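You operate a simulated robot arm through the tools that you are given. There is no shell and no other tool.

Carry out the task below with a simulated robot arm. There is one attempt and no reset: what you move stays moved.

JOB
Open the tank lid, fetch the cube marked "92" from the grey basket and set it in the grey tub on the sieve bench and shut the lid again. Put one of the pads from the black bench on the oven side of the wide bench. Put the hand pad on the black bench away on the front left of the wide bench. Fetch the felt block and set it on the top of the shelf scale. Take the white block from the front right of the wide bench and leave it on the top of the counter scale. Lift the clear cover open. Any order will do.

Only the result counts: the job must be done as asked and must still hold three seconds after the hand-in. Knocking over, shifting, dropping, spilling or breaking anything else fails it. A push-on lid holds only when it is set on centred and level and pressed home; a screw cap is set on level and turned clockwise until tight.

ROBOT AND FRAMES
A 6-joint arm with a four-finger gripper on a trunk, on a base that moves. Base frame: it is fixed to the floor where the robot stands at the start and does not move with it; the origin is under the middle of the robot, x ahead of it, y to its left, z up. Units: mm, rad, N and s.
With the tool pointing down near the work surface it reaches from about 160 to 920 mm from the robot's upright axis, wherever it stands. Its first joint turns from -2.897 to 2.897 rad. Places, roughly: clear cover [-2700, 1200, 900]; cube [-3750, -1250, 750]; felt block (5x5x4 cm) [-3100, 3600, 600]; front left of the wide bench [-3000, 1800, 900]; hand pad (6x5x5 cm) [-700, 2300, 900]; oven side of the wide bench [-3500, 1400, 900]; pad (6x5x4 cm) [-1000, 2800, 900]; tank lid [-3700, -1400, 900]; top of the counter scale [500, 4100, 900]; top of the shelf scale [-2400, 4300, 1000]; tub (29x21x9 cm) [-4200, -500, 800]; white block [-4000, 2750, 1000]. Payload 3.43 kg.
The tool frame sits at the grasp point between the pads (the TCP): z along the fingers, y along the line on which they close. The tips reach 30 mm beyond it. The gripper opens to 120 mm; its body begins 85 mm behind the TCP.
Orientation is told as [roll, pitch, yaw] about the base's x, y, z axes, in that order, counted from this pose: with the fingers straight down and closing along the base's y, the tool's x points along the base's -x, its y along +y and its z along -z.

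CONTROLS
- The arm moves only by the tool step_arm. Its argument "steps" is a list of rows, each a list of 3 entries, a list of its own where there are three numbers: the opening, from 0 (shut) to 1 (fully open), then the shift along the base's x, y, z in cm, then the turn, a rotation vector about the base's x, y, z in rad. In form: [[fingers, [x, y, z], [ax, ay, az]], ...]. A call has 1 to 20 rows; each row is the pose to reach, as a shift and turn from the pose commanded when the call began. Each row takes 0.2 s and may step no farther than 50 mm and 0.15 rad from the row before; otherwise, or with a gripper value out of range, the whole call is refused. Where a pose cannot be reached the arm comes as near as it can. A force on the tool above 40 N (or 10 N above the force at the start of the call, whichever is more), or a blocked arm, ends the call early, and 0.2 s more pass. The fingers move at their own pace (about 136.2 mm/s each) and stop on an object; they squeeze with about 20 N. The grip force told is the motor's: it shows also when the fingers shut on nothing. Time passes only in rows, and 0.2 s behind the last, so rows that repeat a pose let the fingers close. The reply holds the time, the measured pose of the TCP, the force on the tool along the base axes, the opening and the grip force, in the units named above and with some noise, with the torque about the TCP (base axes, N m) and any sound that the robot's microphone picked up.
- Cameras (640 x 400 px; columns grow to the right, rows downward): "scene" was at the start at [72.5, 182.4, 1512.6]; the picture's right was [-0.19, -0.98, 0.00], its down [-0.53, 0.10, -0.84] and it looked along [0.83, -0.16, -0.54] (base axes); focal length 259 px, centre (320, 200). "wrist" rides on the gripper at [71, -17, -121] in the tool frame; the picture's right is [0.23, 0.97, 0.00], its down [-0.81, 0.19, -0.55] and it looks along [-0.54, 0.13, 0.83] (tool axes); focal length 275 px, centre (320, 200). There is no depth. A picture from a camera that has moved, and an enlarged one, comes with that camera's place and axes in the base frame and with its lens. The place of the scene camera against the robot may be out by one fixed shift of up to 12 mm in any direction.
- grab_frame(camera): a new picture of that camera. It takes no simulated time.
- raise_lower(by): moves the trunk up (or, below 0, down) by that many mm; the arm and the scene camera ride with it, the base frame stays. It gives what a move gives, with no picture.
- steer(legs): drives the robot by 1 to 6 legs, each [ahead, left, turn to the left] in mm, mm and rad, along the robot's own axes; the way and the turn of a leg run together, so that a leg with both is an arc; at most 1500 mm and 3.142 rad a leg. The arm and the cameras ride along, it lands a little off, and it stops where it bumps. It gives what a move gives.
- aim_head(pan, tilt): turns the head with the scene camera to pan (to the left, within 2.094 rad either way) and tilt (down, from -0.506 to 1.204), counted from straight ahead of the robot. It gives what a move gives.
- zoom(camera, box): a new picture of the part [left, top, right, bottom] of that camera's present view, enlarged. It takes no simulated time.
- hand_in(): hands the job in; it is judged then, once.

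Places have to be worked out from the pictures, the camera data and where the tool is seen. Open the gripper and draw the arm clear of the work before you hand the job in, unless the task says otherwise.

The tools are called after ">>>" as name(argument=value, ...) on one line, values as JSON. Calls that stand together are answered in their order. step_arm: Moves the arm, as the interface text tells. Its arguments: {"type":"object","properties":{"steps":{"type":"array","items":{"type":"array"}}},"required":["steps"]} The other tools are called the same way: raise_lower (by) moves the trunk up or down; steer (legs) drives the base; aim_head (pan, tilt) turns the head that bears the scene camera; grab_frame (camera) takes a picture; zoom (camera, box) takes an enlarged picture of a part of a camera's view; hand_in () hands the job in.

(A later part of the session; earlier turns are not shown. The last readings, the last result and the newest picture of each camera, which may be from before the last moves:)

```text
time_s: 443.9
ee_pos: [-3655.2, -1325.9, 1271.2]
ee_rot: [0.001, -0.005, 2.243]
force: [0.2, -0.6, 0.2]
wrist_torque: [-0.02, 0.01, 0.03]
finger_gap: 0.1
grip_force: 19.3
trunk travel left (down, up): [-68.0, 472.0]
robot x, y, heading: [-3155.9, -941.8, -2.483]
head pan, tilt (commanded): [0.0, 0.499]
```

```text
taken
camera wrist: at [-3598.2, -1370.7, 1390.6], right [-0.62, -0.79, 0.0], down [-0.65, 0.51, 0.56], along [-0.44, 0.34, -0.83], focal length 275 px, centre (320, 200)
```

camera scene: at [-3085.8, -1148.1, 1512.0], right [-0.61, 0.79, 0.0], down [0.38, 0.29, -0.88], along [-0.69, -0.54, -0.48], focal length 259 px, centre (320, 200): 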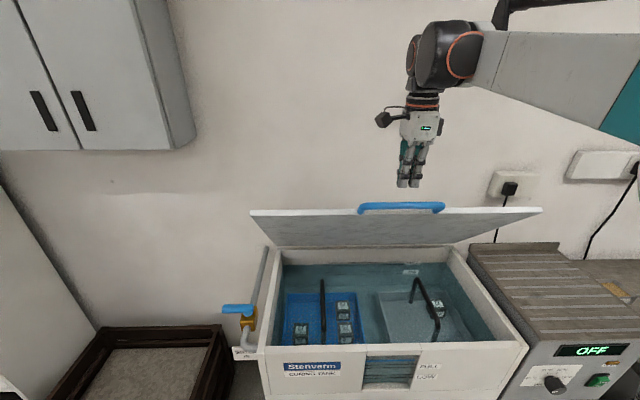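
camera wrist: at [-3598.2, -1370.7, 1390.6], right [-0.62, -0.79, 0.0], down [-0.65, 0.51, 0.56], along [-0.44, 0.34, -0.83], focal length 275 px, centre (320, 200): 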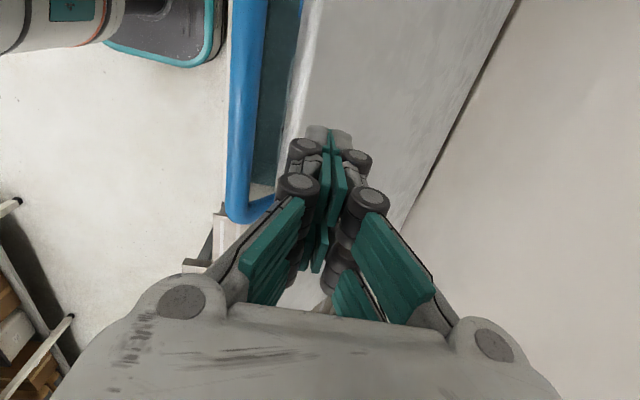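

The closed fingertips hang just behind the lid's front edge. I press down along the closing arc to about 0.3 rad.

>>> step_arm(steps=[[0, [0.39, 0.31, -3.6], [0, 0, 0]], [0, [0.82, 0.65, -5.84], [0, 0, 0]], [0, [2.39, 1.88, -7.57], [0, 0, 0]], [0, [3.53, 2.79, -9.1], [0, 0, 0]], [0, [4.69, 3.7, -10.63], [0, 0, 0]], [0, [5.73, 4.52, -12.3], [0, 0, 0]], [0, [6.77, 5.34, -13.96], [0, 0, 0]], [0, [7.69, 6.07, -15.75], [0, 0, 0]], [0, [8.57, 6.76, -17.55], [0, 0, 0]], [0, [9.34, 7.37, -19.44], [0, 0, 0]], [0, [10.08, 7.95, -21.33], [0, 0, 0]], [0, [10.68, 8.42, -23.3], [0, 0, 0]], [0, [11.27, 8.89, -25.3], [0, 0, 0]]])

>>> grab_frame(camera="scene")

>>> grab_frame(camera="wrist")

```text
time_s: 446.7
ee_pos: [-3543.4, -1235.9, 1017.3]
ee_rot: [0.003, -0.005, 2.243]
force: [1.0, -0.5, -0.8]
wrist_torque: [0.02, 0.03, -0.01]
finger_gap: 0.1
grip_force: 20.5
trunk travel left (down, up): [-68.0, 472.0]
robot x, y, heading: [-3156.7, -945.7, -2.479]
head pan, tilt (commanded): [0.0, 0.499]
```

```text
taken
camera scene: at [-3085.9, -1148.3, 1511.9], right [-0.61, 0.79, 0.0], down [0.38, 0.29, -0.88], along [-0.69, -0.54, -0.48], focal length 259 px, centre (320, 200)
```

scene: 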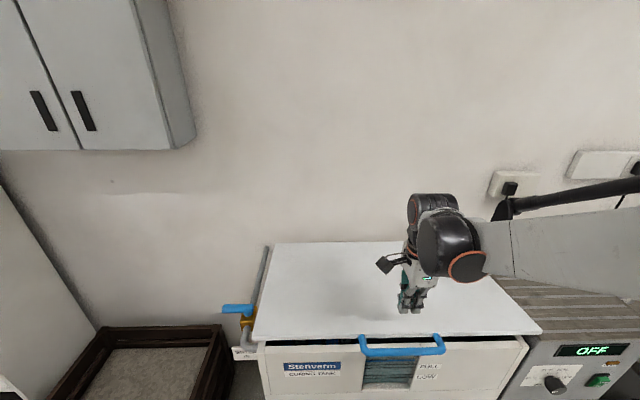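

```text
taken
camera wrist: at [-3485.0, -1282.0, 1137.2], right [-0.62, -0.79, 0.0], down [-0.65, 0.51, 0.56], along [-0.44, 0.34, -0.83], focal length 275 px, centre (320, 200)
```

wrist: 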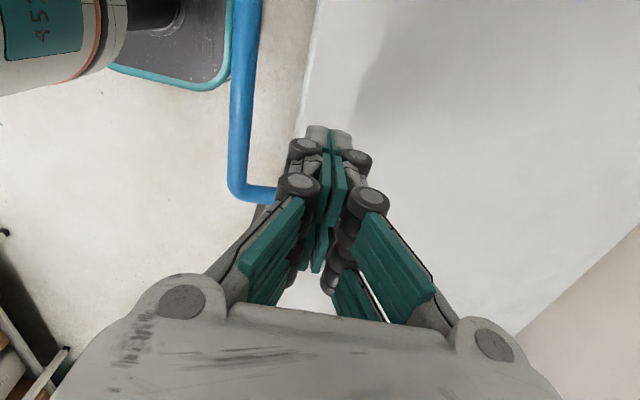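

The lid has come almost down. I continue pressing to the closed position, slowing near the end.

>>> step_arm(steps=[[0, [0.4, 0.3, -2.1], [0, 0, 0]], [0, [0.8, 0.6, -4.2], [0, 0, 0]], [0, [1.2, 0.9, -6.3], [0, 0, 0]], [0, [1.4, 1.1, -8], [0, 0, 0]], [0, [1.5, 1.2, -9], [0, 0, 0]], [0, [1.6, 1.3, -9.7], [0, 0, 0]], [0, [1.6, 1.3, -10.2], [0, 0, 0]], [0, [1.6, 1.3, -10.6], [0, 0, 0]]])

>>> grab_frame(camera="scene")

```text
time_s: 448.5
ee_pos: [-3526.6, -1223.7, 912.0]
ee_rot: [0.003, -0.003, 2.242]
force: [-0.4, 0.7, -0.3]
wrist_torque: [0.01, 0.01, 0.01]
finger_gap: 0.0
grip_force: 20.1
trunk travel left (down, up): [-68.0, 472.0]
robot x, y, heading: [-3154.7, -944.7, -2.481]
head pan, tilt (commanded): [0.0, 0.499]
```

```text
taken
camera scene: at [-3085.9, -1148.2, 1511.9], right [-0.61, 0.79, 0.0], down [0.38, 0.29, -0.88], along [-0.69, -0.54, -0.48], focal length 259 px, centre (320, 200)
```

scene: 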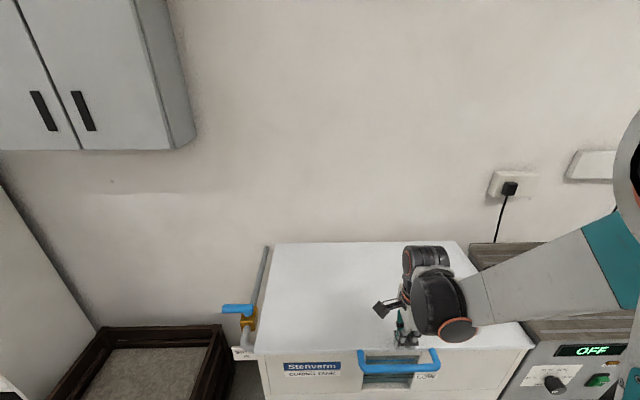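

The lid looks closed; I press a little further to feel it seated.

>>> step_arm(steps=[[0, [0, 0, -0.3], [0, 0, 0]], [0, [0, 0, -0.6], [0, 0, 0]], [0, [0, 0, -0.9], [0, 0, 0]], [0, [0, 0, -1.2], [0, 0, 0]], [0, [0, 0, -1.5], [0, 0, 0]]])

>>> grab_frame(camera="wrist")

>>> zoom(camera="scene", box=[230, 230, 560, 400])

```text
time_s: 449.3
ee_pos: [-3525.8, -1223.4, 905.3]
ee_rot: [0.004, -0.004, 2.243]
force: [0.6, 1.7, 33.5]
wrist_torque: [-0.29, -0.22, 0.08]
finger_gap: 6.4
grip_force: 33.3
trunk travel left (down, up): [-68.0, 472.0]
robot x, y, heading: [-3159.2, -942.3, -2.48]
head pan, tilt (commanded): [0.0, 0.499]
stopped in row 4: the force on the tool passed its limit at 50 N (the readings are from after the stop); the commanded pose is now the measured one
```

```text
taken
camera wrist: at [-3468.9, -1268.4, 1024.3], right [-0.62, -0.79, 0.0], down [-0.65, 0.52, 0.56], along [-0.44, 0.34, -0.83], focal length 275 px, centre (320, 200)
```

wrist: 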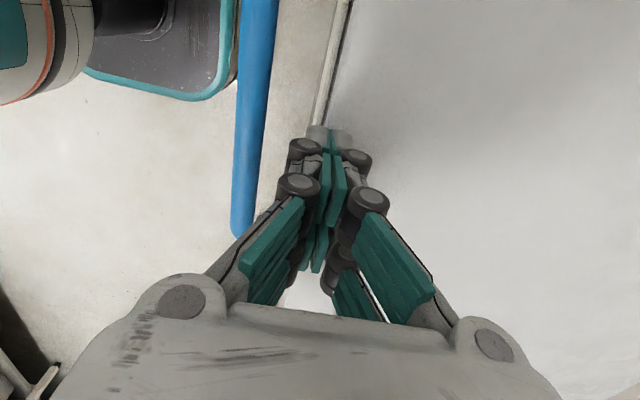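

```text
1.94 times, centred on (395, 315) of scene
camera zoom: at [-3084.2, -1146.8, 1512.4], right [-0.61, 0.79, 0.0], down [0.38, 0.29, -0.88], along [-0.69, -0.54, -0.48], focal length 503 px, centre (174, -23)
```

zoom: 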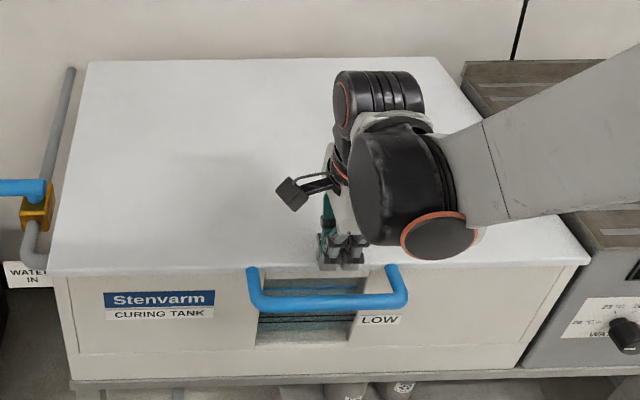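

The lid is firmly shut (33+ N reaction). I withdraw the arm and go to the clear cover at the near end of the wide bench.

>>> step_arm(steps=[[0, [0, 0, 4], [0, 0, 0]], [0, [0, 0, 8.5], [0, 0, 0]], [0, [0, 0, 13], [0, 0, 0]], [0, [0, 0, 17.5], [0, 0, 0]], [0, [0, 0, 22], [0, 0, 0]], [0, [0, 0, 26], [0, 0, 0]], [0, [0, 0, 26], [0, 0, 0]]])

>>> steer(legs=[[-370, 0, 0], [0, -660, 0]])

>>> raise_lower(by=200)

```text
time_s: 450.9
ee_pos: [-3527.2, -1223.5, 1164.9]
ee_rot: [0.002, -0.001, 2.242]
force: [-0.3, 0.2, -0.3]
wrist_torque: [-0.01, -0.01, 0.01]
finger_gap: 0.0
grip_force: 33.3
trunk travel left (down, up): [-68.0, 472.0]
robot x, y, heading: [-3154.9, -945.9, -2.485]
head pan, tilt (commanded): [0.0, 0.499]
```

```text
time_s: 456.6
ee_pos: [-3637.5, -476.7, 1163.3]
ee_rot: [0.001, -0.004, 2.246]
force: [1.6, -0.1, -0.3]
wrist_torque: [-0.01, -0.02, 0.02]
finger_gap: 0.0
grip_force: 33.4
trunk travel left (down, up): [-68.0, 472.0]
robot x, y, heading: [-3268.8, -195.9, -2.477]
head pan, tilt (commanded): [0.0, 0.499]
```

```text
time_s: 458.7
ee_pos: [-3637.1, -476.5, 1364.0]
ee_rot: [0.003, -0.003, 2.249]
force: [-0.3, 0.2, 0.3]
wrist_torque: [0.0, -0.01, 0.03]
finger_gap: 0.0
grip_force: 32.7
trunk travel left (down, up): [-268.0, 272.0]
robot x, y, heading: [-3273.2, -197.2, -2.477]
head pan, tilt (commanded): [0.0, 0.499]
```

>>> aim_head(pan=0.45, tilt=0.5)

>>> grab_frame(camera="scene")

```text
time_s: 459.6
ee_pos: [-3637.8, -476.6, 1363.7]
ee_rot: [0.003, -0.005, 2.248]
force: [0.5, -0.1, 0.1]
wrist_torque: [0.01, -0.01, 0.0]
finger_gap: 0.0
grip_force: 33.7
trunk travel left (down, up): [-268.0, 272.0]
robot x, y, heading: [-3269.3, -196.3, -2.476]
head pan, tilt (commanded): [0.45, 0.499]
```

```text
taken
camera scene: at [-3166.6, -424.1, 1711.5], right [-0.89, 0.46, 0.0], down [0.22, 0.43, -0.88], along [-0.4, -0.78, -0.48], focal length 259 px, centre (320, 200)
```

scene: 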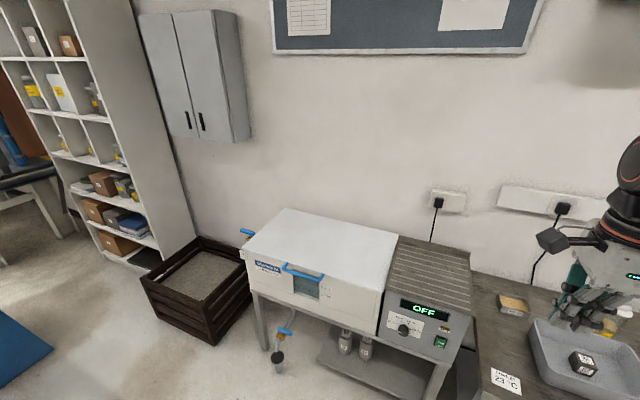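

Tank shut and cube in the tub confirmed. Now I reverse to the near end of the wide bench and turn to face it.

>>> steer(legs=[[-1350, 0, 0], [0, 0, -1.571]])

>>> aim_head(pan=0.0, tilt=0.6)

>>> grab_frame(camera="scene")

```text
time_s: 470.2
ee_pos: [-2488.1, 1001.4, 1362.9]
ee_rot: [0.003, -0.004, 0.68]
force: [-0.3, -0.1, -0.4]
wrist_torque: [-0.02, -0.02, 0.0]
finger_gap: 0.0
grip_force: 33.7
trunk travel left (down, up): [-268.0, 272.0]
robot x, y, heading: [-2208.2, 633.7, 2.24]
head pan, tilt (commanded): [0.45, 0.499]
```

```text
time_s: 471.1
ee_pos: [-2487.7, 1001.3, 1364.5]
ee_rot: [0.002, -0.004, 0.681]
force: [0.4, 0.5, -0.5]
wrist_torque: [-0.02, 0.03, 0.0]
finger_gap: 0.0
grip_force: 33.8
trunk travel left (down, up): [-268.0, 272.0]
robot x, y, heading: [-2206.6, 633.9, 2.24]
head pan, tilt (commanded): [0.0, 0.6]
```

```text
taken
camera scene: at [-2402.6, 562.1, 1702.8], right [0.78, 0.62, 0.0], down [0.35, -0.44, -0.83], along [-0.51, 0.65, -0.56], focal length 259 px, centre (320, 200)
```

scene: 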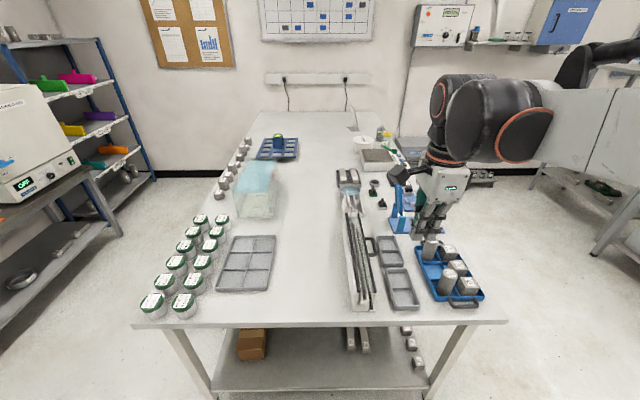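

>>> zoom(camera="scene", box=[310, 170, 440, 320])

>>> grab_frame(camera="wrist")

```text
2.67 times, centred on (375, 245) of scene
camera zoom: at [-2402.6, 562.1, 1702.8], right [0.78, 0.62, 0.0], down [0.35, -0.44, -0.83], along [-0.51, 0.65, -0.56], focal length 692 px, centre (173, 80)
```

zoom: 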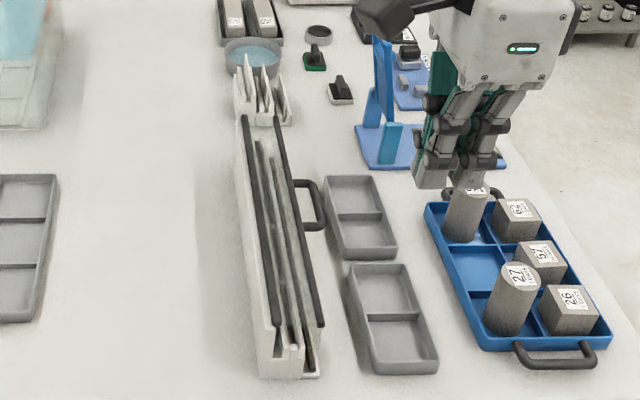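

```text
taken
camera wrist: at [-2534.4, 942.1, 1483.8], right [-0.79, 0.61, 0.0], down [0.51, 0.66, 0.56], along [0.34, 0.44, -0.83], focal length 275 px, centre (320, 200)
```

wrist: 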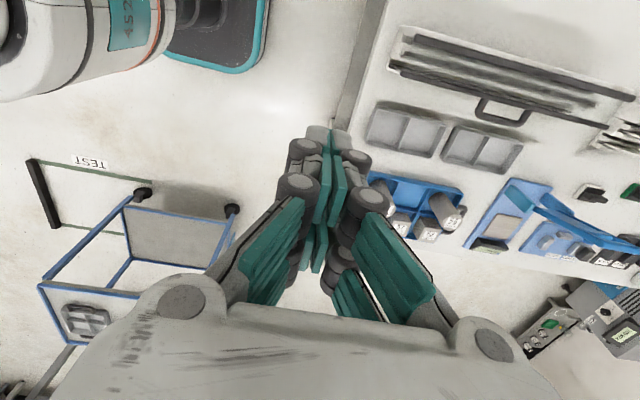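

>>> zoom(camera="wrist", box=[370, 10, 640, 180])

```text
2.35 times, centred on (505, 95) of wrist
camera zoom: at [-2534.4, 942.1, 1483.8], right [-0.79, 0.61, 0.0], down [0.51, 0.66, 0.56], along [0.34, 0.44, -0.83], focal length 648 px, centre (-115, 447)
```

zoom: 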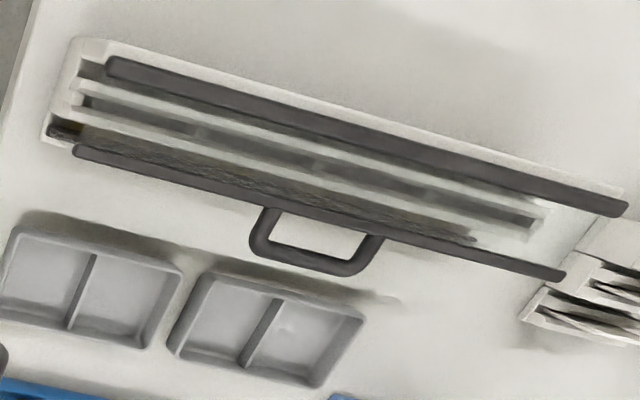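

The cover is hinged along its back rail with a U-handle on the front rail at about (-2710, 1301, ~950). I'll hook it from the aisle side, so I move the base up to the bench end and restore the tool yaw.

>>> steer(legs=[[260, -190, 0]])

>>> step_arm(steps=[[0, [0, 0, 0], [0, 0, 0.14]], [0, [0, 0, 0], [0, 0, 0.28]], [0, [0, 0, 0], [0, 0, 0.42]], [0, [0, 0, 0], [0, 0, 0.56]], [0, [0, 0, 0], [0, 0, 0.7]], [0, [0, 0, 0], [0, 0, 0.84]], [0, [0, 0, 0], [0, 0, 0.98]], [0, [0, 0, 0], [0, 0, 1.12]], [0, [0, 0, 0], [0, 0, 1.26]], [0, [0, 0, 0], [0, 0, 1.4]], [0, [0, 0, 0], [0, 0, 1.54]], [0, [0, 0, 0], [0, 0, 1.56]]])

>>> grab_frame(camera="scene")

>>> grab_frame(camera="wrist")

```text
time_s: 473.2
ee_pos: [-2501.7, 1322.3, 1364.3]
ee_rot: [0.001, -0.001, 0.679]
force: [0.5, 0.9, 0.7]
wrist_torque: [-0.03, -0.02, -0.02]
finger_gap: 0.0
grip_force: 33.4
trunk travel left (down, up): [-268.0, 272.0]
robot x, y, heading: [-2221.2, 953.2, 2.237]
head pan, tilt (commanded): [0.0, 0.6]
```

```text
time_s: 475.8
ee_pos: [-2502.0, 1322.2, 1364.3]
ee_rot: [0.006, -0.004, 2.241]
force: [-0.9, 0.7, 0.5]
wrist_torque: [-0.03, 0.03, 0.01]
finger_gap: 0.0
grip_force: 33.4
trunk travel left (down, up): [-268.0, 272.0]
robot x, y, heading: [-2220.4, 953.8, 2.239]
head pan, tilt (commanded): [0.0, 0.6]
```

```text
taken
camera scene: at [-2416.2, 882.9, 1702.8], right [0.79, 0.62, 0.0], down [0.35, -0.44, -0.83], along [-0.51, 0.65, -0.57], focal length 259 px, centre (320, 200)
```

scene: 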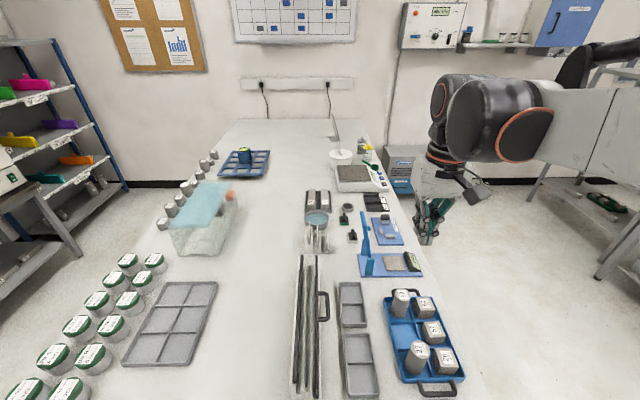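

```text
taken
camera wrist: at [-2444.4, 1276.1, 1483.9], right [-0.62, -0.78, 0.0], down [-0.65, 0.52, 0.56], along [-0.44, 0.34, -0.83], focal length 275 px, centre (320, 200)
```

wrist: 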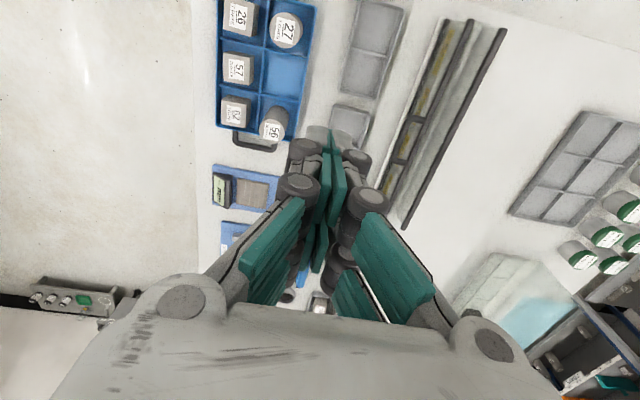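

>>> zoom(camera="scene", box=[270, 240, 400, 400])

>>> zoom(camera="wrist", box=[330, 0, 530, 240])

```text
2.50 times, centred on (335, 320) of scene
camera zoom: at [-2416.2, 882.9, 1702.8], right [0.79, 0.62, 0.0], down [0.35, -0.44, -0.83], along [-0.51, 0.65, -0.57], focal length 648 px, centre (282, -100)
```

zoom: 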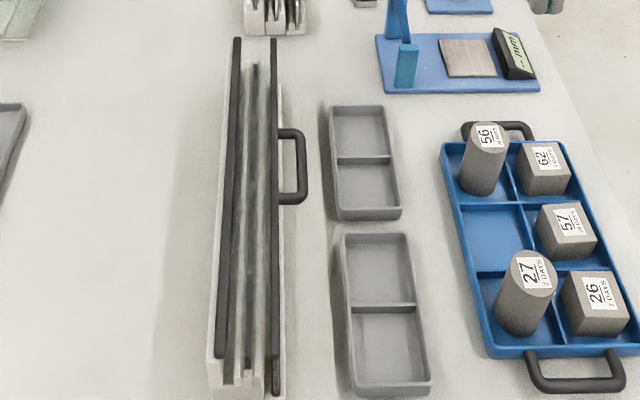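

```text
1.67 times, centred on (430, 120) of wrist
camera zoom: at [-2444.4, 1276.1, 1483.9], right [-0.62, -0.78, 0.0], down [-0.65, 0.52, 0.56], along [-0.44, 0.34, -0.83], focal length 459 px, centre (137, 333)
```

zoom: 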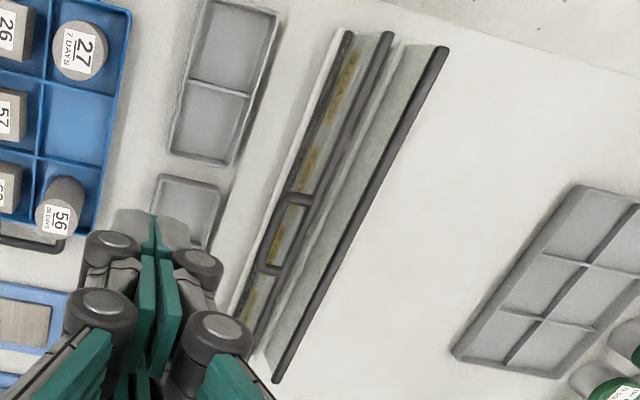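

The cover's handle bar is at about u=2673, v=-1329, z≈980 with the hinge along the back rail. Best grip: tool down, pinching the handle's two ends lengthwise so it can pivot. I rotate the yaw back and move above it.

>>> step_arm(steps=[[0.5, [-1.7, -0.36, 0], [0, 0, -0.142]], [1, [-3.4, -0.73, 0], [0, 0, -0.284]], [1, [-5.1, -1.1, 0], [0, 0, -0.426]], [1, [-6.8, -1.45, 0], [0, 0, -0.568]], [1, [-8.5, -1.8, 0], [0, 0, -0.71]], [1, [-10.2, -2.2, 0], [0, 0, -0.852]], [1, [-11.9, -2.5, 0], [0, 0, -0.994]], [1, [-13.6, -2.9, 0], [0, 0, -1.136]], [1, [-15.3, -3.3, 0], [0, 0, -1.278]], [1, [-17, -3.6, 0], [0, 0, -1.42]], [1, [-18.7, -4, 0], [0, 0, -1.562]], [1, [-18.7, -4, 0], [0, 0, -1.575]], [1, [-18.7, -4, 0], [0, 0, -1.575]]])

>>> raise_lower(by=-120)

>>> grab_frame(camera="wrist")

>>> grab_frame(camera="scene")

```text
time_s: 478.6
ee_pos: [-2688.7, 1282.4, 1361.8]
ee_rot: [0.002, -0.003, 0.663]
force: [-0.2, 0.6, 0.7]
wrist_torque: [-0.01, -0.03, -0.01]
finger_gap: 120.2
grip_force: 0.1
trunk travel left (down, up): [-268.0, 272.0]
robot x, y, heading: [-2221.4, 952.8, 2.24]
head pan, tilt (commanded): [0.0, 0.6]
```

```text
time_s: 480.1
ee_pos: [-2688.9, 1281.3, 1245.2]
ee_rot: [0.005, -0.005, 0.664]
force: [0.1, -0.3, 0.1]
wrist_torque: [0.05, 0.01, -0.05]
finger_gap: 120.0
grip_force: 0.0
trunk travel left (down, up): [-148.0, 392.0]
robot x, y, heading: [-2219.2, 953.0, 2.238]
head pan, tilt (commanded): [0.0, 0.6]
```

```text
taken
camera wrist: at [-2735.6, 1223.6, 1363.5], right [-0.78, 0.62, 0.0], down [0.52, 0.65, 0.56], along [0.35, 0.44, -0.83], focal length 275 px, centre (320, 200)
```

wrist: 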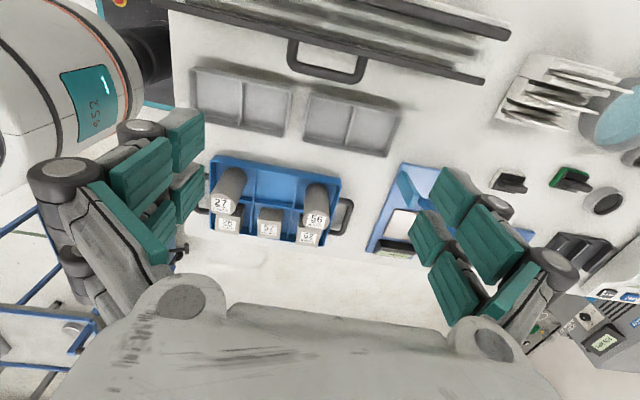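

```text
taken
camera scene: at [-2421.9, 877.8, 1582.6], right [0.73, 0.69, 0.0], down [0.39, -0.41, -0.82], along [-0.56, 0.6, -0.57], focal length 259 px, centre (320, 200)
```

scene: 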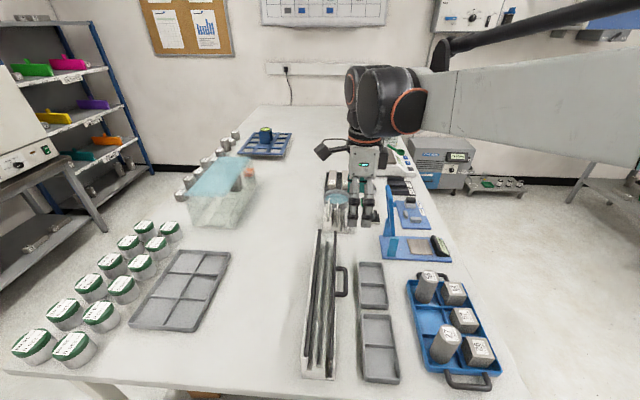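

>>> zoom(camera="wrist", box=[240, 0, 440, 125])

```text
3.20 times, centred on (340, 62) of wrist
camera zoom: at [-2735.6, 1223.6, 1363.5], right [-0.78, 0.62, 0.0], down [0.52, 0.65, 0.56], along [0.35, 0.44, -0.83], focal length 881 px, centre (256, 640)
```

zoom: 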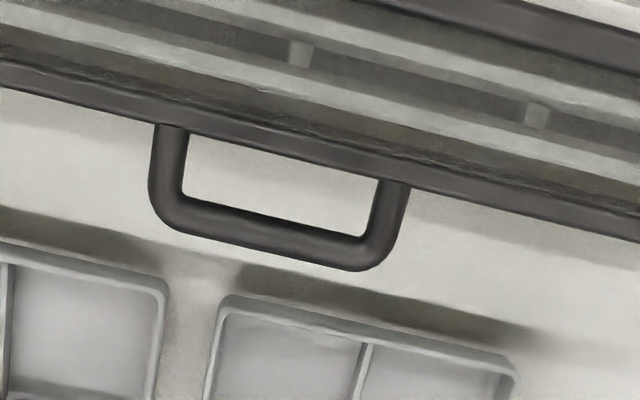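

Handle is ~103 mm wide, nearly centred (3.5 mm off) between the fully open fingers. I trim and descend partway, then re-measure.

>>> step_arm(steps=[[1, [-0.22, 0.27, -4], [0, 0, 0]], [1, [-0.22, 0.27, -8.5], [0, 0, 0]], [1, [-0.22, 0.27, -13], [0, 0, 0]], [1, [-0.22, 0.27, -17], [0, 0, 0]], [1, [-0.22, 0.27, -17], [0, 0, 0]]])

>>> grab_frame(camera="wrist")

```text
time_s: 481.3
ee_pos: [-2690.5, 1283.9, 1074.0]
ee_rot: [0.003, -0.005, 0.665]
force: [-0.4, 0.3, 0.2]
wrist_torque: [-0.02, -0.06, 0.0]
finger_gap: 119.8
grip_force: 0.1
trunk travel left (down, up): [-148.0, 392.0]
robot x, y, heading: [-2220.5, 957.4, 2.237]
head pan, tilt (commanded): [0.0, 0.6]
```

```text
taken
camera wrist: at [-2736.6, 1225.9, 1193.3], right [-0.78, 0.62, 0.0], down [0.52, 0.65, 0.56], along [0.35, 0.44, -0.83], focal length 275 px, centre (320, 200)
```

wrist: 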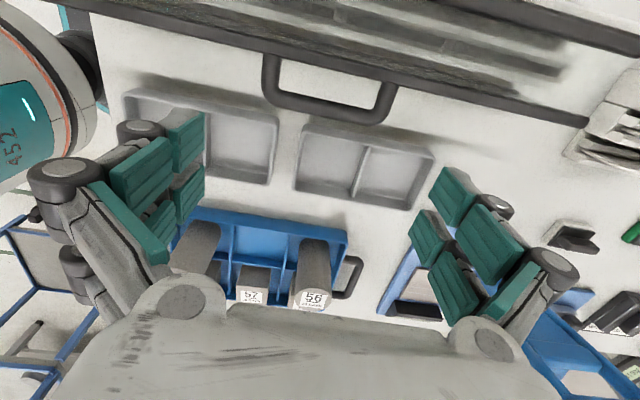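

>>> step_arm(steps=[[1, [-0.12, 0.16, -3.5], [0, 0, 0]], [1, [-0.12, 0.16, -6], [0, 0, 0]], [1, [-0.12, 0.16, -7.7], [0, 0, 0]], [1, [-0.12, 0.16, -7.7], [0, 0, 0]]])

>>> grab_frame(camera="wrist")

```text
time_s: 482.3
ee_pos: [-2693.2, 1286.0, 996.2]
ee_rot: [0.002, -0.002, 0.664]
force: [0.1, -0.3, -0.6]
wrist_torque: [-0.01, -0.05, 0.01]
finger_gap: 119.9
grip_force: 0.1
trunk travel left (down, up): [-148.0, 392.0]
robot x, y, heading: [-2225.0, 951.2, 2.242]
head pan, tilt (commanded): [0.0, 0.6]
```

```text
taken
camera wrist: at [-2738.5, 1227.6, 1116.0], right [-0.78, 0.62, 0.0], down [0.52, 0.65, 0.56], along [0.35, 0.43, -0.83], focal length 275 px, centre (320, 200)
```

wrist: 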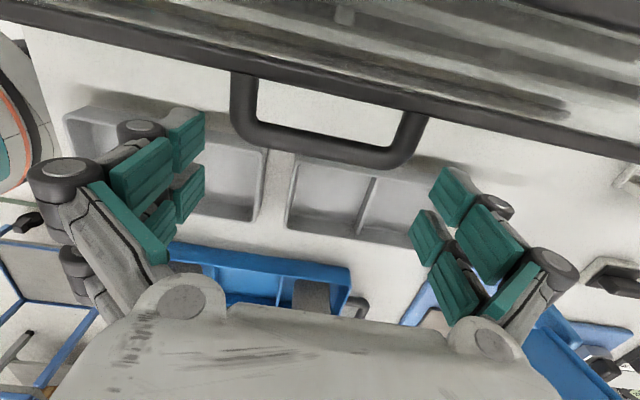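

Handle ends lie just inside both finger sets, 20 mm beyond the TCP. Closing on them.

>>> step_arm(steps=[[0.85, [0, 0, 0], [0, 0, 0]], [0.6, [0, 0, 0], [0, 0, 0]], [0.3, [0, 0, 0], [0, 0, 0]], [0, [0, 0, 0], [0, 0, 0]]])

>>> grab_frame(camera="wrist")

```text
time_s: 483.1
ee_pos: [-2683.5, 1283.6, 1002.0]
ee_rot: [-0.001, -0.006, 0.665]
force: [31.5, -8.8, 62.8]
wrist_torque: [-2.56, -1.03, 1.27]
finger_gap: 64.7
grip_force: 24.9
trunk travel left (down, up): [-148.0, 392.0]
robot x, y, heading: [-2220.8, 955.3, 2.237]
head pan, tilt (commanded): [0.0, 0.6]
stopped in row 3: the force on the tool passed its limit at 45 N (the readings are from after the stop); the commanded pose is now the measured one
```

```text
taken
camera wrist: at [-2730.0, 1225.4, 1122.1], right [-0.78, 0.62, 0.0], down [0.52, 0.65, 0.56], along [0.35, 0.43, -0.83], focal length 275 px, centre (320, 200)
```

wrist: 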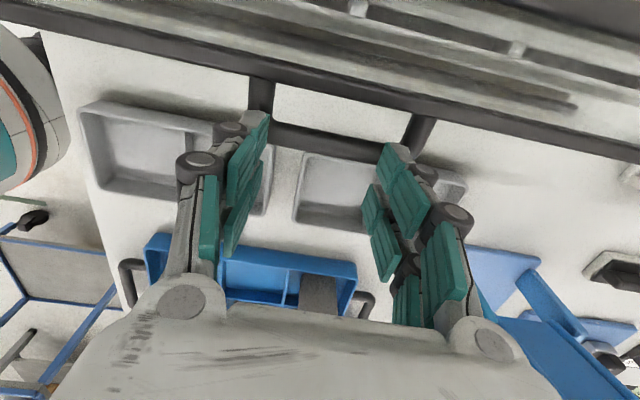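

The tips came down on top of the handle instead of beside it. I lift off right away.

>>> step_arm(steps=[[0.54, [0, 0, 1], [0, 0, 0]], [0.54, [0, 0, 3], [0, 0, 0]], [0.54, [0, 0, 6], [0, 0, 0]], [0.54, [0, 0, 6], [0, 0, 0]]])

>>> grab_frame(camera="wrist")

>>> grab_frame(camera="scene")

```text
time_s: 484.1
ee_pos: [-2691.6, 1285.1, 1056.8]
ee_rot: [0.0, -0.004, 0.663]
force: [0.7, 0.2, 0.4]
wrist_torque: [0.02, 0.02, -0.01]
finger_gap: 65.0
grip_force: 0.1
trunk travel left (down, up): [-148.0, 392.0]
robot x, y, heading: [-2218.2, 955.6, 2.241]
head pan, tilt (commanded): [0.0, 0.6]
```

```text
taken
camera wrist: at [-2738.1, 1227.7, 1176.6], right [-0.78, 0.62, 0.0], down [0.52, 0.65, 0.56], along [0.35, 0.43, -0.83], focal length 275 px, centre (320, 200)
```

wrist: 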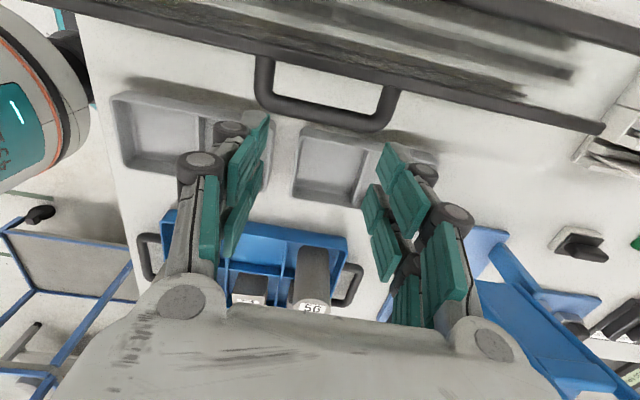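

```text
taken
camera scene: at [-2416.0, 882.9, 1582.7], right [0.79, 0.62, 0.0], down [0.35, -0.44, -0.82], along [-0.51, 0.65, -0.57], focal length 259 px, centre (320, 200)
```

scene: 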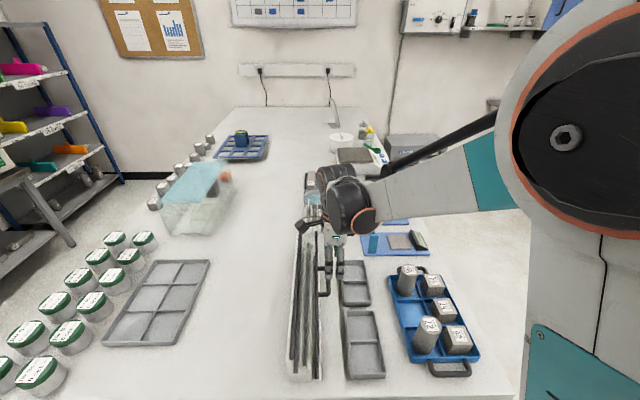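

The box hasn't moved. The handle must be lower (≈967) and open tips are higher than I assumed. I reopen fully, shift 16 mm outward, and go lower before closing on the handle ends.

>>> step_arm(steps=[[1, [0, 0, 0], [0, 0, 0]], [1, [1.17, 1.11, 0], [0, 0, 0]], [1, [1.17, 1.11, -3], [0, 0, 0]], [1, [1.17, 1.11, -6], [0, 0, 0]], [1, [1.17, 1.11, -6], [0, 0, 0]]])

>>> grab_frame(camera="wrist")

```text
time_s: 485.3
ee_pos: [-2679.6, 1297.5, 995.2]
ee_rot: [0.002, -0.004, 0.663]
force: [-0.2, 0.0, 0.6]
wrist_torque: [-0.01, 0.0, -0.02]
finger_gap: 120.0
grip_force: 0.2
trunk travel left (down, up): [-148.0, 392.0]
robot x, y, heading: [-2219.9, 955.2, 2.245]
head pan, tilt (commanded): [0.0, 0.6]
```

```text
taken
camera wrist: at [-2726.7, 1239.0, 1116.2], right [-0.78, 0.62, 0.0], down [0.52, 0.65, 0.56], along [0.35, 0.43, -0.83], focal length 275 px, centre (320, 200)
```

wrist: 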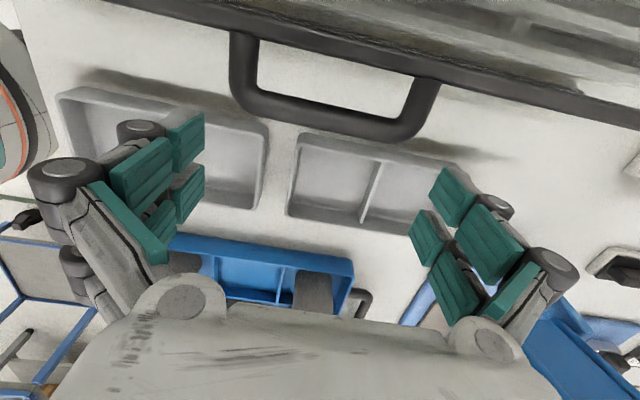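

Open fingertips reach only ~8 mm past the TCP, which explains the miss. I lower to TCP z≈960 so the pads straddle the handle ends, then close.

>>> step_arm(steps=[[1, [0, 0, -1.8], [0, 0, 0]], [1, [0, 0, -3.5], [0, 0, 0]], [1, [0, 0, -3.5], [0, 0, 0]]])

>>> grab_frame(camera="wrist")

```text
time_s: 486.1
ee_pos: [-2679.7, 1297.7, 960.7]
ee_rot: [0.001, -0.004, 0.663]
force: [0.0, 0.0, -0.3]
wrist_torque: [0.0, -0.02, 0.01]
finger_gap: 120.0
grip_force: 0.1
trunk travel left (down, up): [-148.0, 392.0]
robot x, y, heading: [-2221.2, 955.4, 2.236]
head pan, tilt (commanded): [0.0, 0.6]
```

```text
taken
camera wrist: at [-2726.4, 1239.3, 1081.0], right [-0.78, 0.62, 0.0], down [0.52, 0.65, 0.56], along [0.35, 0.43, -0.83], focal length 275 px, centre (320, 200)
```

wrist: 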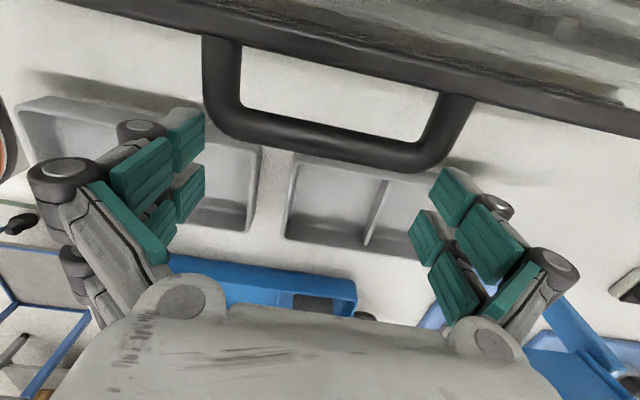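

The rounded corners would slip, so I shift 12 mm inward to pinch the straight posts, then close gently.

>>> step_arm(steps=[[1, [-0.83, -0.88, 0], [0, 0, 0]], [1, [-0.83, -0.88, 0], [0, 0, 0]], [0.9, [-0.83, -0.88, 0], [0, 0, 0]], [0.8, [-0.83, -0.88, 0], [0, 0, 0]]])

>>> grab_frame(camera="wrist")

```text
time_s: 487.1
ee_pos: [-2686.5, 1287.4, 961.4]
ee_rot: [0.004, -0.005, 0.664]
force: [5.6, -6.5, 5.5]
wrist_torque: [-0.14, 0.19, -0.5]
finger_gap: 100.0
grip_force: 45.4
trunk travel left (down, up): [-148.0, 392.0]
robot x, y, heading: [-2221.5, 954.1, 2.239]
head pan, tilt (commanded): [0.0, 0.6]
```

```text
taken
camera wrist: at [-2733.9, 1229.2, 1081.9], right [-0.78, 0.62, 0.0], down [0.52, 0.65, 0.56], along [0.35, 0.43, -0.83], focal length 275 px, centre (320, 200)
```

wrist: 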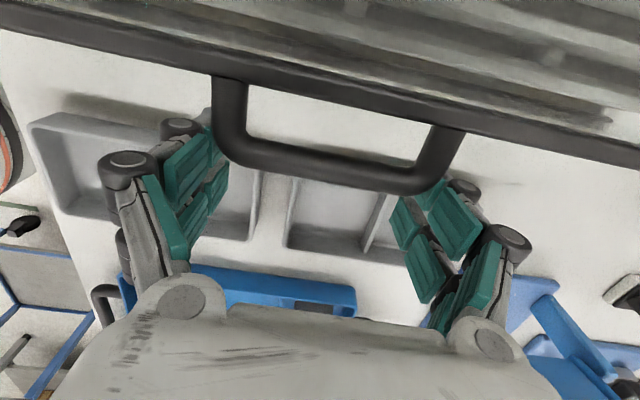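

Both handle posts are gripped (100 mm). I lift along the cover's arc, the first 40°.

>>> step_arm(steps=[[0.6, [0, 0, 0], [0, 0, 0]], [0.6, [-0.1, -0.08, 1.24], [0, 0, 0]], [0.6, [-0.44, -0.35, 2.82], [0, 0, 0]], [0.6, [-0.98, -0.77, 4.31], [0, 0, 0]], [0.6, [-1.72, -1.36, 5.65], [0, 0, 0]]])

>>> grab_frame(camera="wrist")

>>> grab_frame(camera="scene")

```text
time_s: 487.6
ee_pos: [-2686.8, 1286.5, 963.9]
ee_rot: [0.0, -0.005, 0.661]
force: [0.4, -0.6, -16.6]
wrist_torque: [0.13, -0.1, -1.34]
finger_gap: 99.0
grip_force: 45.2
trunk travel left (down, up): [-148.0, 392.0]
robot x, y, heading: [-2218.8, 952.7, 2.235]
head pan, tilt (commanded): [0.0, 0.6]
stopped in row 2: the force on the tool passed its limit at 60 N (the readings are from after the stop); the commanded pose is now the measured one
```

```text
taken
camera wrist: at [-2734.2, 1229.2, 1082.6], right [-0.78, 0.63, 0.0], down [0.52, 0.65, 0.56], along [0.35, 0.43, -0.83], focal length 275 px, centre (320, 200)
```

wrist: 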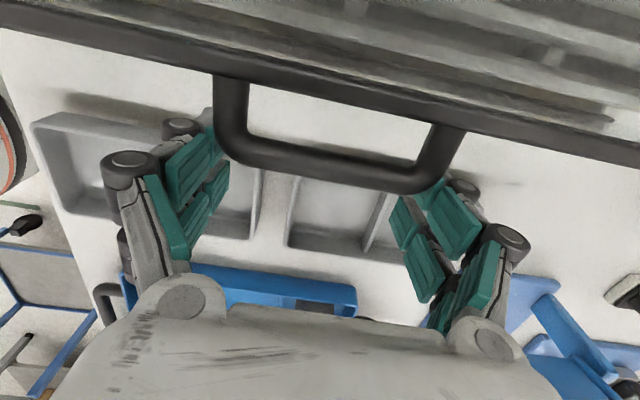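

```text
taken
camera scene: at [-2417.1, 883.2, 1582.5], right [0.79, 0.62, 0.0], down [0.35, -0.44, -0.82], along [-0.51, 0.65, -0.57], focal length 259 px, centre (320, 200)
```

scene: 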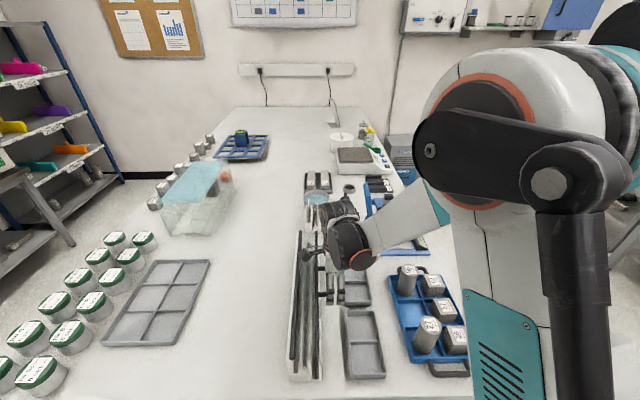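

The cover resisted (60 N at that speed). It may just be a stiff friction hinge; I try again much more slowly.

>>> step_arm(steps=[[0.6, [0, 0, 0.1], [0, 0, 0]], [0.6, [0, 0, 0.25], [0, 0, 0]], [0.6, [-0.02, -0.02, 0.45], [0, 0, 0]], [0.6, [-0.04, -0.03, 0.65], [0, 0, 0]], [0.6, [-0.06, -0.05, 0.85], [0, 0, 0]], [0.6, [-0.09, -0.07, 1.05], [0, 0, 0]]])

>>> grab_frame(camera="wrist")

```text
time_s: 488.1
ee_pos: [-2686.6, 1287.5, 963.4]
ee_rot: [-0.004, -0.006, 0.66]
force: [-2.7, -0.5, -24.2]
wrist_torque: [0.52, 0.18, -1.58]
finger_gap: 98.7
grip_force: 45.2
trunk travel left (down, up): [-148.0, 392.0]
robot x, y, heading: [-2220.3, 953.1, 2.236]
head pan, tilt (commanded): [0.0, 0.6]
stopped in row 2: the force on the tool passed its limit at 44 N (the readings are from after the stop); the commanded pose is now the measured one
```

```text
taken
camera wrist: at [-2734.1, 1229.3, 1083.0], right [-0.78, 0.63, 0.0], down [0.52, 0.65, 0.56], along [0.35, 0.43, -0.83], focal length 275 px, centre (320, 200)
```

wrist: 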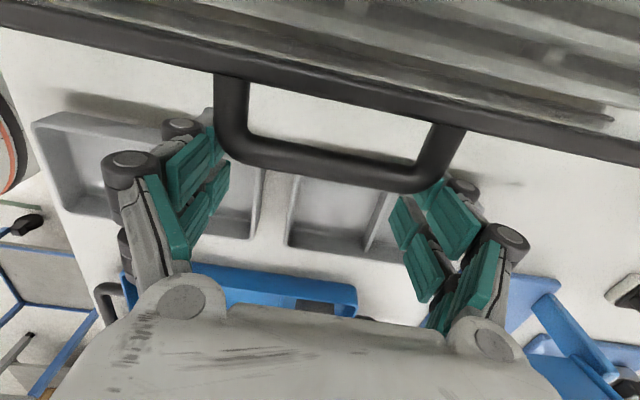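

Still blocked at 44 N with almost no motion, so my assumption about how it opens may be wrong. I release and look at the device more closely from the side.

>>> step_arm(steps=[[1, [0, 0, 0], [0, 0, 0]], [1, [0, 0, 0], [0, 0, 0]], [1, [0.6, 0.5, 0], [0, 0, 0]], [1, [1.2, 1, 3], [0, 0, 0]], [1, [1.2, 1, 7.5], [0, 0, 0]], [1, [1.2, 1, 12], [0, 0, 0]], [1, [4, 3.2, 15], [0, 0, 0]], [1, [7.5, 5.9, 17], [0, 0, 0]], [1, [7.5, 5.9, 17], [0, 0, 0]]])

>>> grab_frame(camera="wrist")

>>> grab_frame(camera="scene")

```text
time_s: 490.1
ee_pos: [-2609.7, 1346.0, 1134.5]
ee_rot: [-0.004, -0.008, 0.663]
force: [-0.3, 0.0, -0.1]
wrist_torque: [-0.01, 0.03, 0.0]
finger_gap: 120.1
grip_force: 0.0
trunk travel left (down, up): [-148.0, 392.0]
robot x, y, heading: [-2220.6, 955.2, 2.239]
head pan, tilt (commanded): [0.0, 0.6]
```

```text
taken
camera wrist: at [-2657.2, 1287.9, 1254.2], right [-0.78, 0.63, 0.0], down [0.52, 0.65, 0.56], along [0.35, 0.43, -0.83], focal length 275 px, centre (320, 200)
```

wrist: 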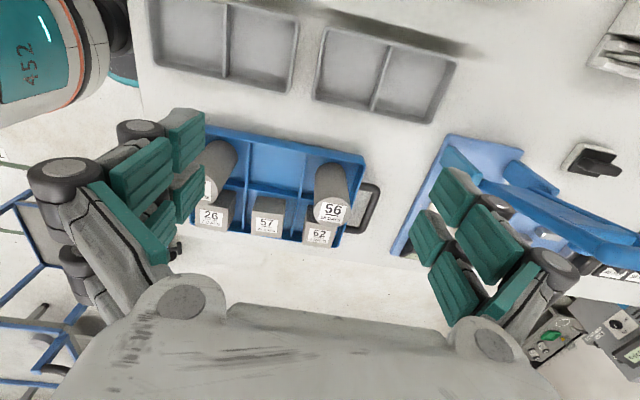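

```text
taken
camera scene: at [-2415.7, 882.8, 1582.8], right [0.79, 0.62, 0.0], down [0.35, -0.44, -0.83], along [-0.51, 0.65, -0.57], focal length 259 px, centre (320, 200)
```

scene: 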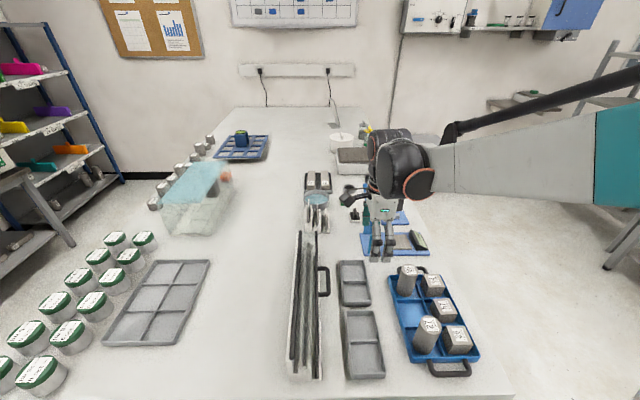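

>>> zoom(camera="scene", box=[270, 220, 350, 390])

```text
2.35 times, centred on (310, 305) of scene
camera zoom: at [-2415.7, 882.8, 1582.8], right [0.79, 0.62, 0.0], down [0.35, -0.44, -0.83], along [-0.51, 0.65, -0.57], focal length 610 px, centre (344, -47)
```

zoom: 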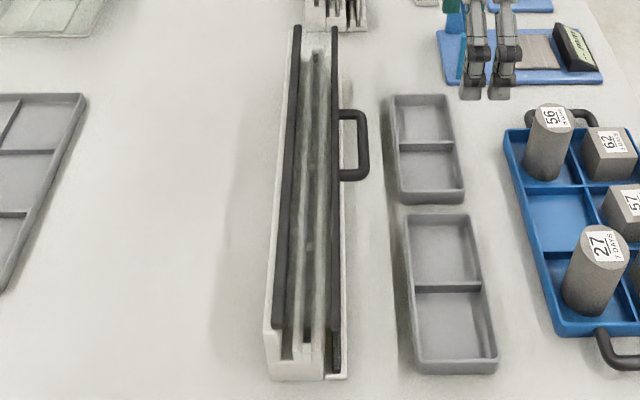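

I want to see the hinge side. I'll carry the wrist camera over to the back of the device (higher than its rails) and look at it from behind.

>>> step_arm(steps=[[0.5, [-3.7, -2.9, 1], [0, 0, 0]], [0.5, [-7.4, -5.8, 1], [0, 0, 0]], [0.5, [-11.1, -8.8, 1], [0, 0, 0]], [0.5, [-14.8, -11.7, 1], [0, 0, 0]], [0.5, [-18.5, -14.6, 1], [0, 0, 0]], [0.5, [-22.4, -17.6, 1], [0, 0, 0]], [0.5, [-26, -20.5, 1], [0, 0, 0]], [0.5, [-26, -20.5, 1], [0, 0, 0]]])

>>> grab_frame(camera="wrist")

>>> grab_frame(camera="scene")

```text
time_s: 491.9
ee_pos: [-2870.1, 1140.5, 1144.7]
ee_rot: [-0.005, -0.007, 0.663]
force: [-0.8, -0.4, -0.4]
wrist_torque: [-0.02, -0.02, 0.01]
finger_gap: 60.0
grip_force: 0.0
trunk travel left (down, up): [-148.0, 392.0]
robot x, y, heading: [-2223.9, 955.7, 2.233]
head pan, tilt (commanded): [0.0, 0.6]
```

```text
taken
camera wrist: at [-2918.1, 1081.9, 1264.5], right [-0.78, 0.63, 0.0], down [0.52, 0.65, 0.56], along [0.35, 0.43, -0.83], focal length 275 px, centre (320, 200)
```

wrist: 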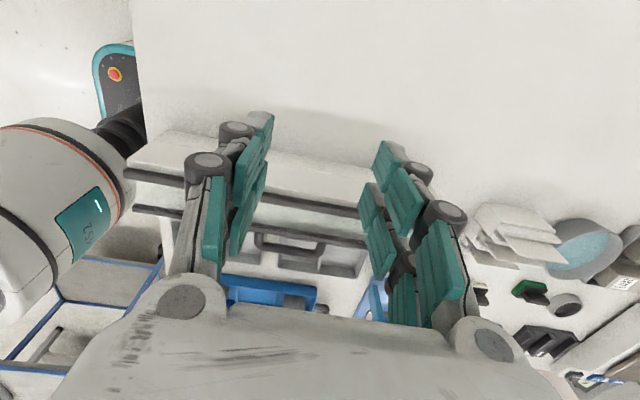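

```text
taken
camera scene: at [-2416.3, 882.6, 1582.8], right [0.79, 0.62, 0.0], down [0.35, -0.44, -0.82], along [-0.51, 0.65, -0.57], focal length 259 px, centre (320, 200)
```

scene: 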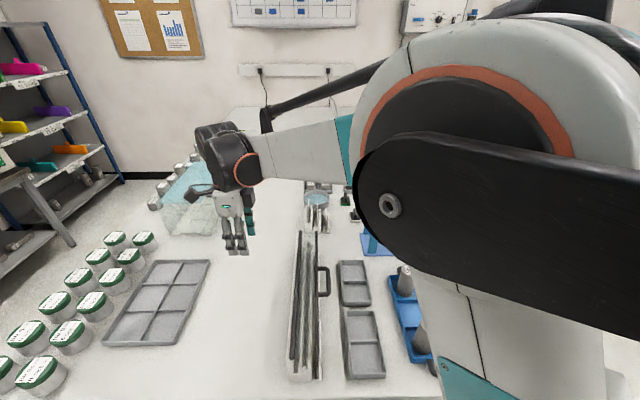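

From behind I see a solid white back wall with the rail in front of it. I need a low, frontal view: I retract the arm and shift the base to see the front face obliquely.

>>> step_arm(steps=[[0.5, [0, 0, 4.5], [0, 0, 0]], [0.5, [2, 1, 9], [0, 0, 0]], [0.5, [6, 1.6, 11.5], [0, 0, 0]], [0.5, [10.4, 2, 13.5], [0, 0, 0]], [0.5, [15, 2.4, 14.5], [0, 0, 0]], [0.5, [19.6, 2.6, 15.5], [0, 0, 0]], [0.5, [24.3, 2.4, 16], [0, 0, 0]], [0.5, [29, 2, 16], [0, 0, 0]], [0.5, [33, 1, 16], [0, 0, 0]], [0.5, [33, 1, 16], [0, 0, 0]]])

>>> steer(legs=[[-60, -420, 0]])

>>> raise_lower(by=-140)

>>> aim_head(pan=0.65, tilt=0.75)

>>> grab_frame(camera="scene")

```text
refused: row 2 steps farther than a row can; nothing moved
```

```text
time_s: 494.5
ee_pos: [-2503.5, 1354.7, 1144.8]
ee_rot: [-0.003, -0.006, 0.664]
force: [-0.2, -0.2, 0.0]
wrist_torque: [-0.01, 0.0, -0.03]
finger_gap: 60.2
grip_force: 0.1
trunk travel left (down, up): [-148.0, 392.0]
robot x, y, heading: [-1853.7, 1168.6, 2.238]
head pan, tilt (commanded): [0.0, 0.6]
```

```text
time_s: 496.2
ee_pos: [-2504.1, 1353.7, 1005.5]
ee_rot: [-0.001, -0.009, 0.667]
force: [-0.7, 0.3, 0.2]
wrist_torque: [-0.03, -0.02, 0.01]
finger_gap: 59.8
grip_force: 0.1
trunk travel left (down, up): [-8.0, 532.0]
robot x, y, heading: [-1851.3, 1169.2, 2.242]
head pan, tilt (commanded): [0.0, 0.6]
```

```text
time_s: 497.2
ee_pos: [-2503.4, 1353.8, 1005.3]
ee_rot: [-0.001, -0.007, 0.666]
force: [0.3, 0.0, 0.0]
wrist_torque: [0.0, 0.02, -0.04]
finger_gap: 59.9
grip_force: 0.1
trunk travel left (down, up): [-8.0, 532.0]
robot x, y, heading: [-1854.2, 1167.8, 2.238]
head pan, tilt (commanded): [0.649, 0.75]
```

```text
taken
camera scene: at [-2074.0, 1048.3, 1429.9], right [0.25, 0.97, 0.0], down [0.66, -0.17, -0.73], along [-0.71, 0.18, -0.68], focal length 259 px, centre (320, 200)
```

scene: 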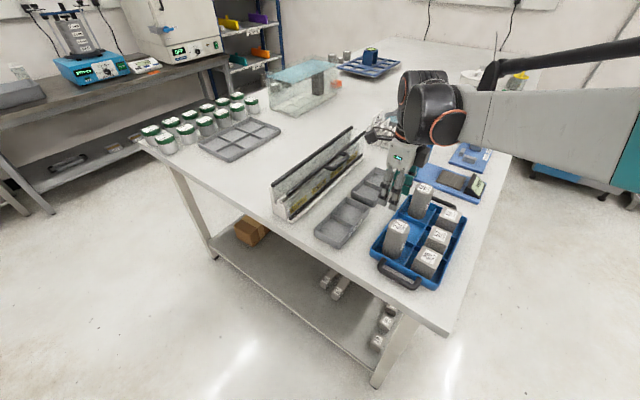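

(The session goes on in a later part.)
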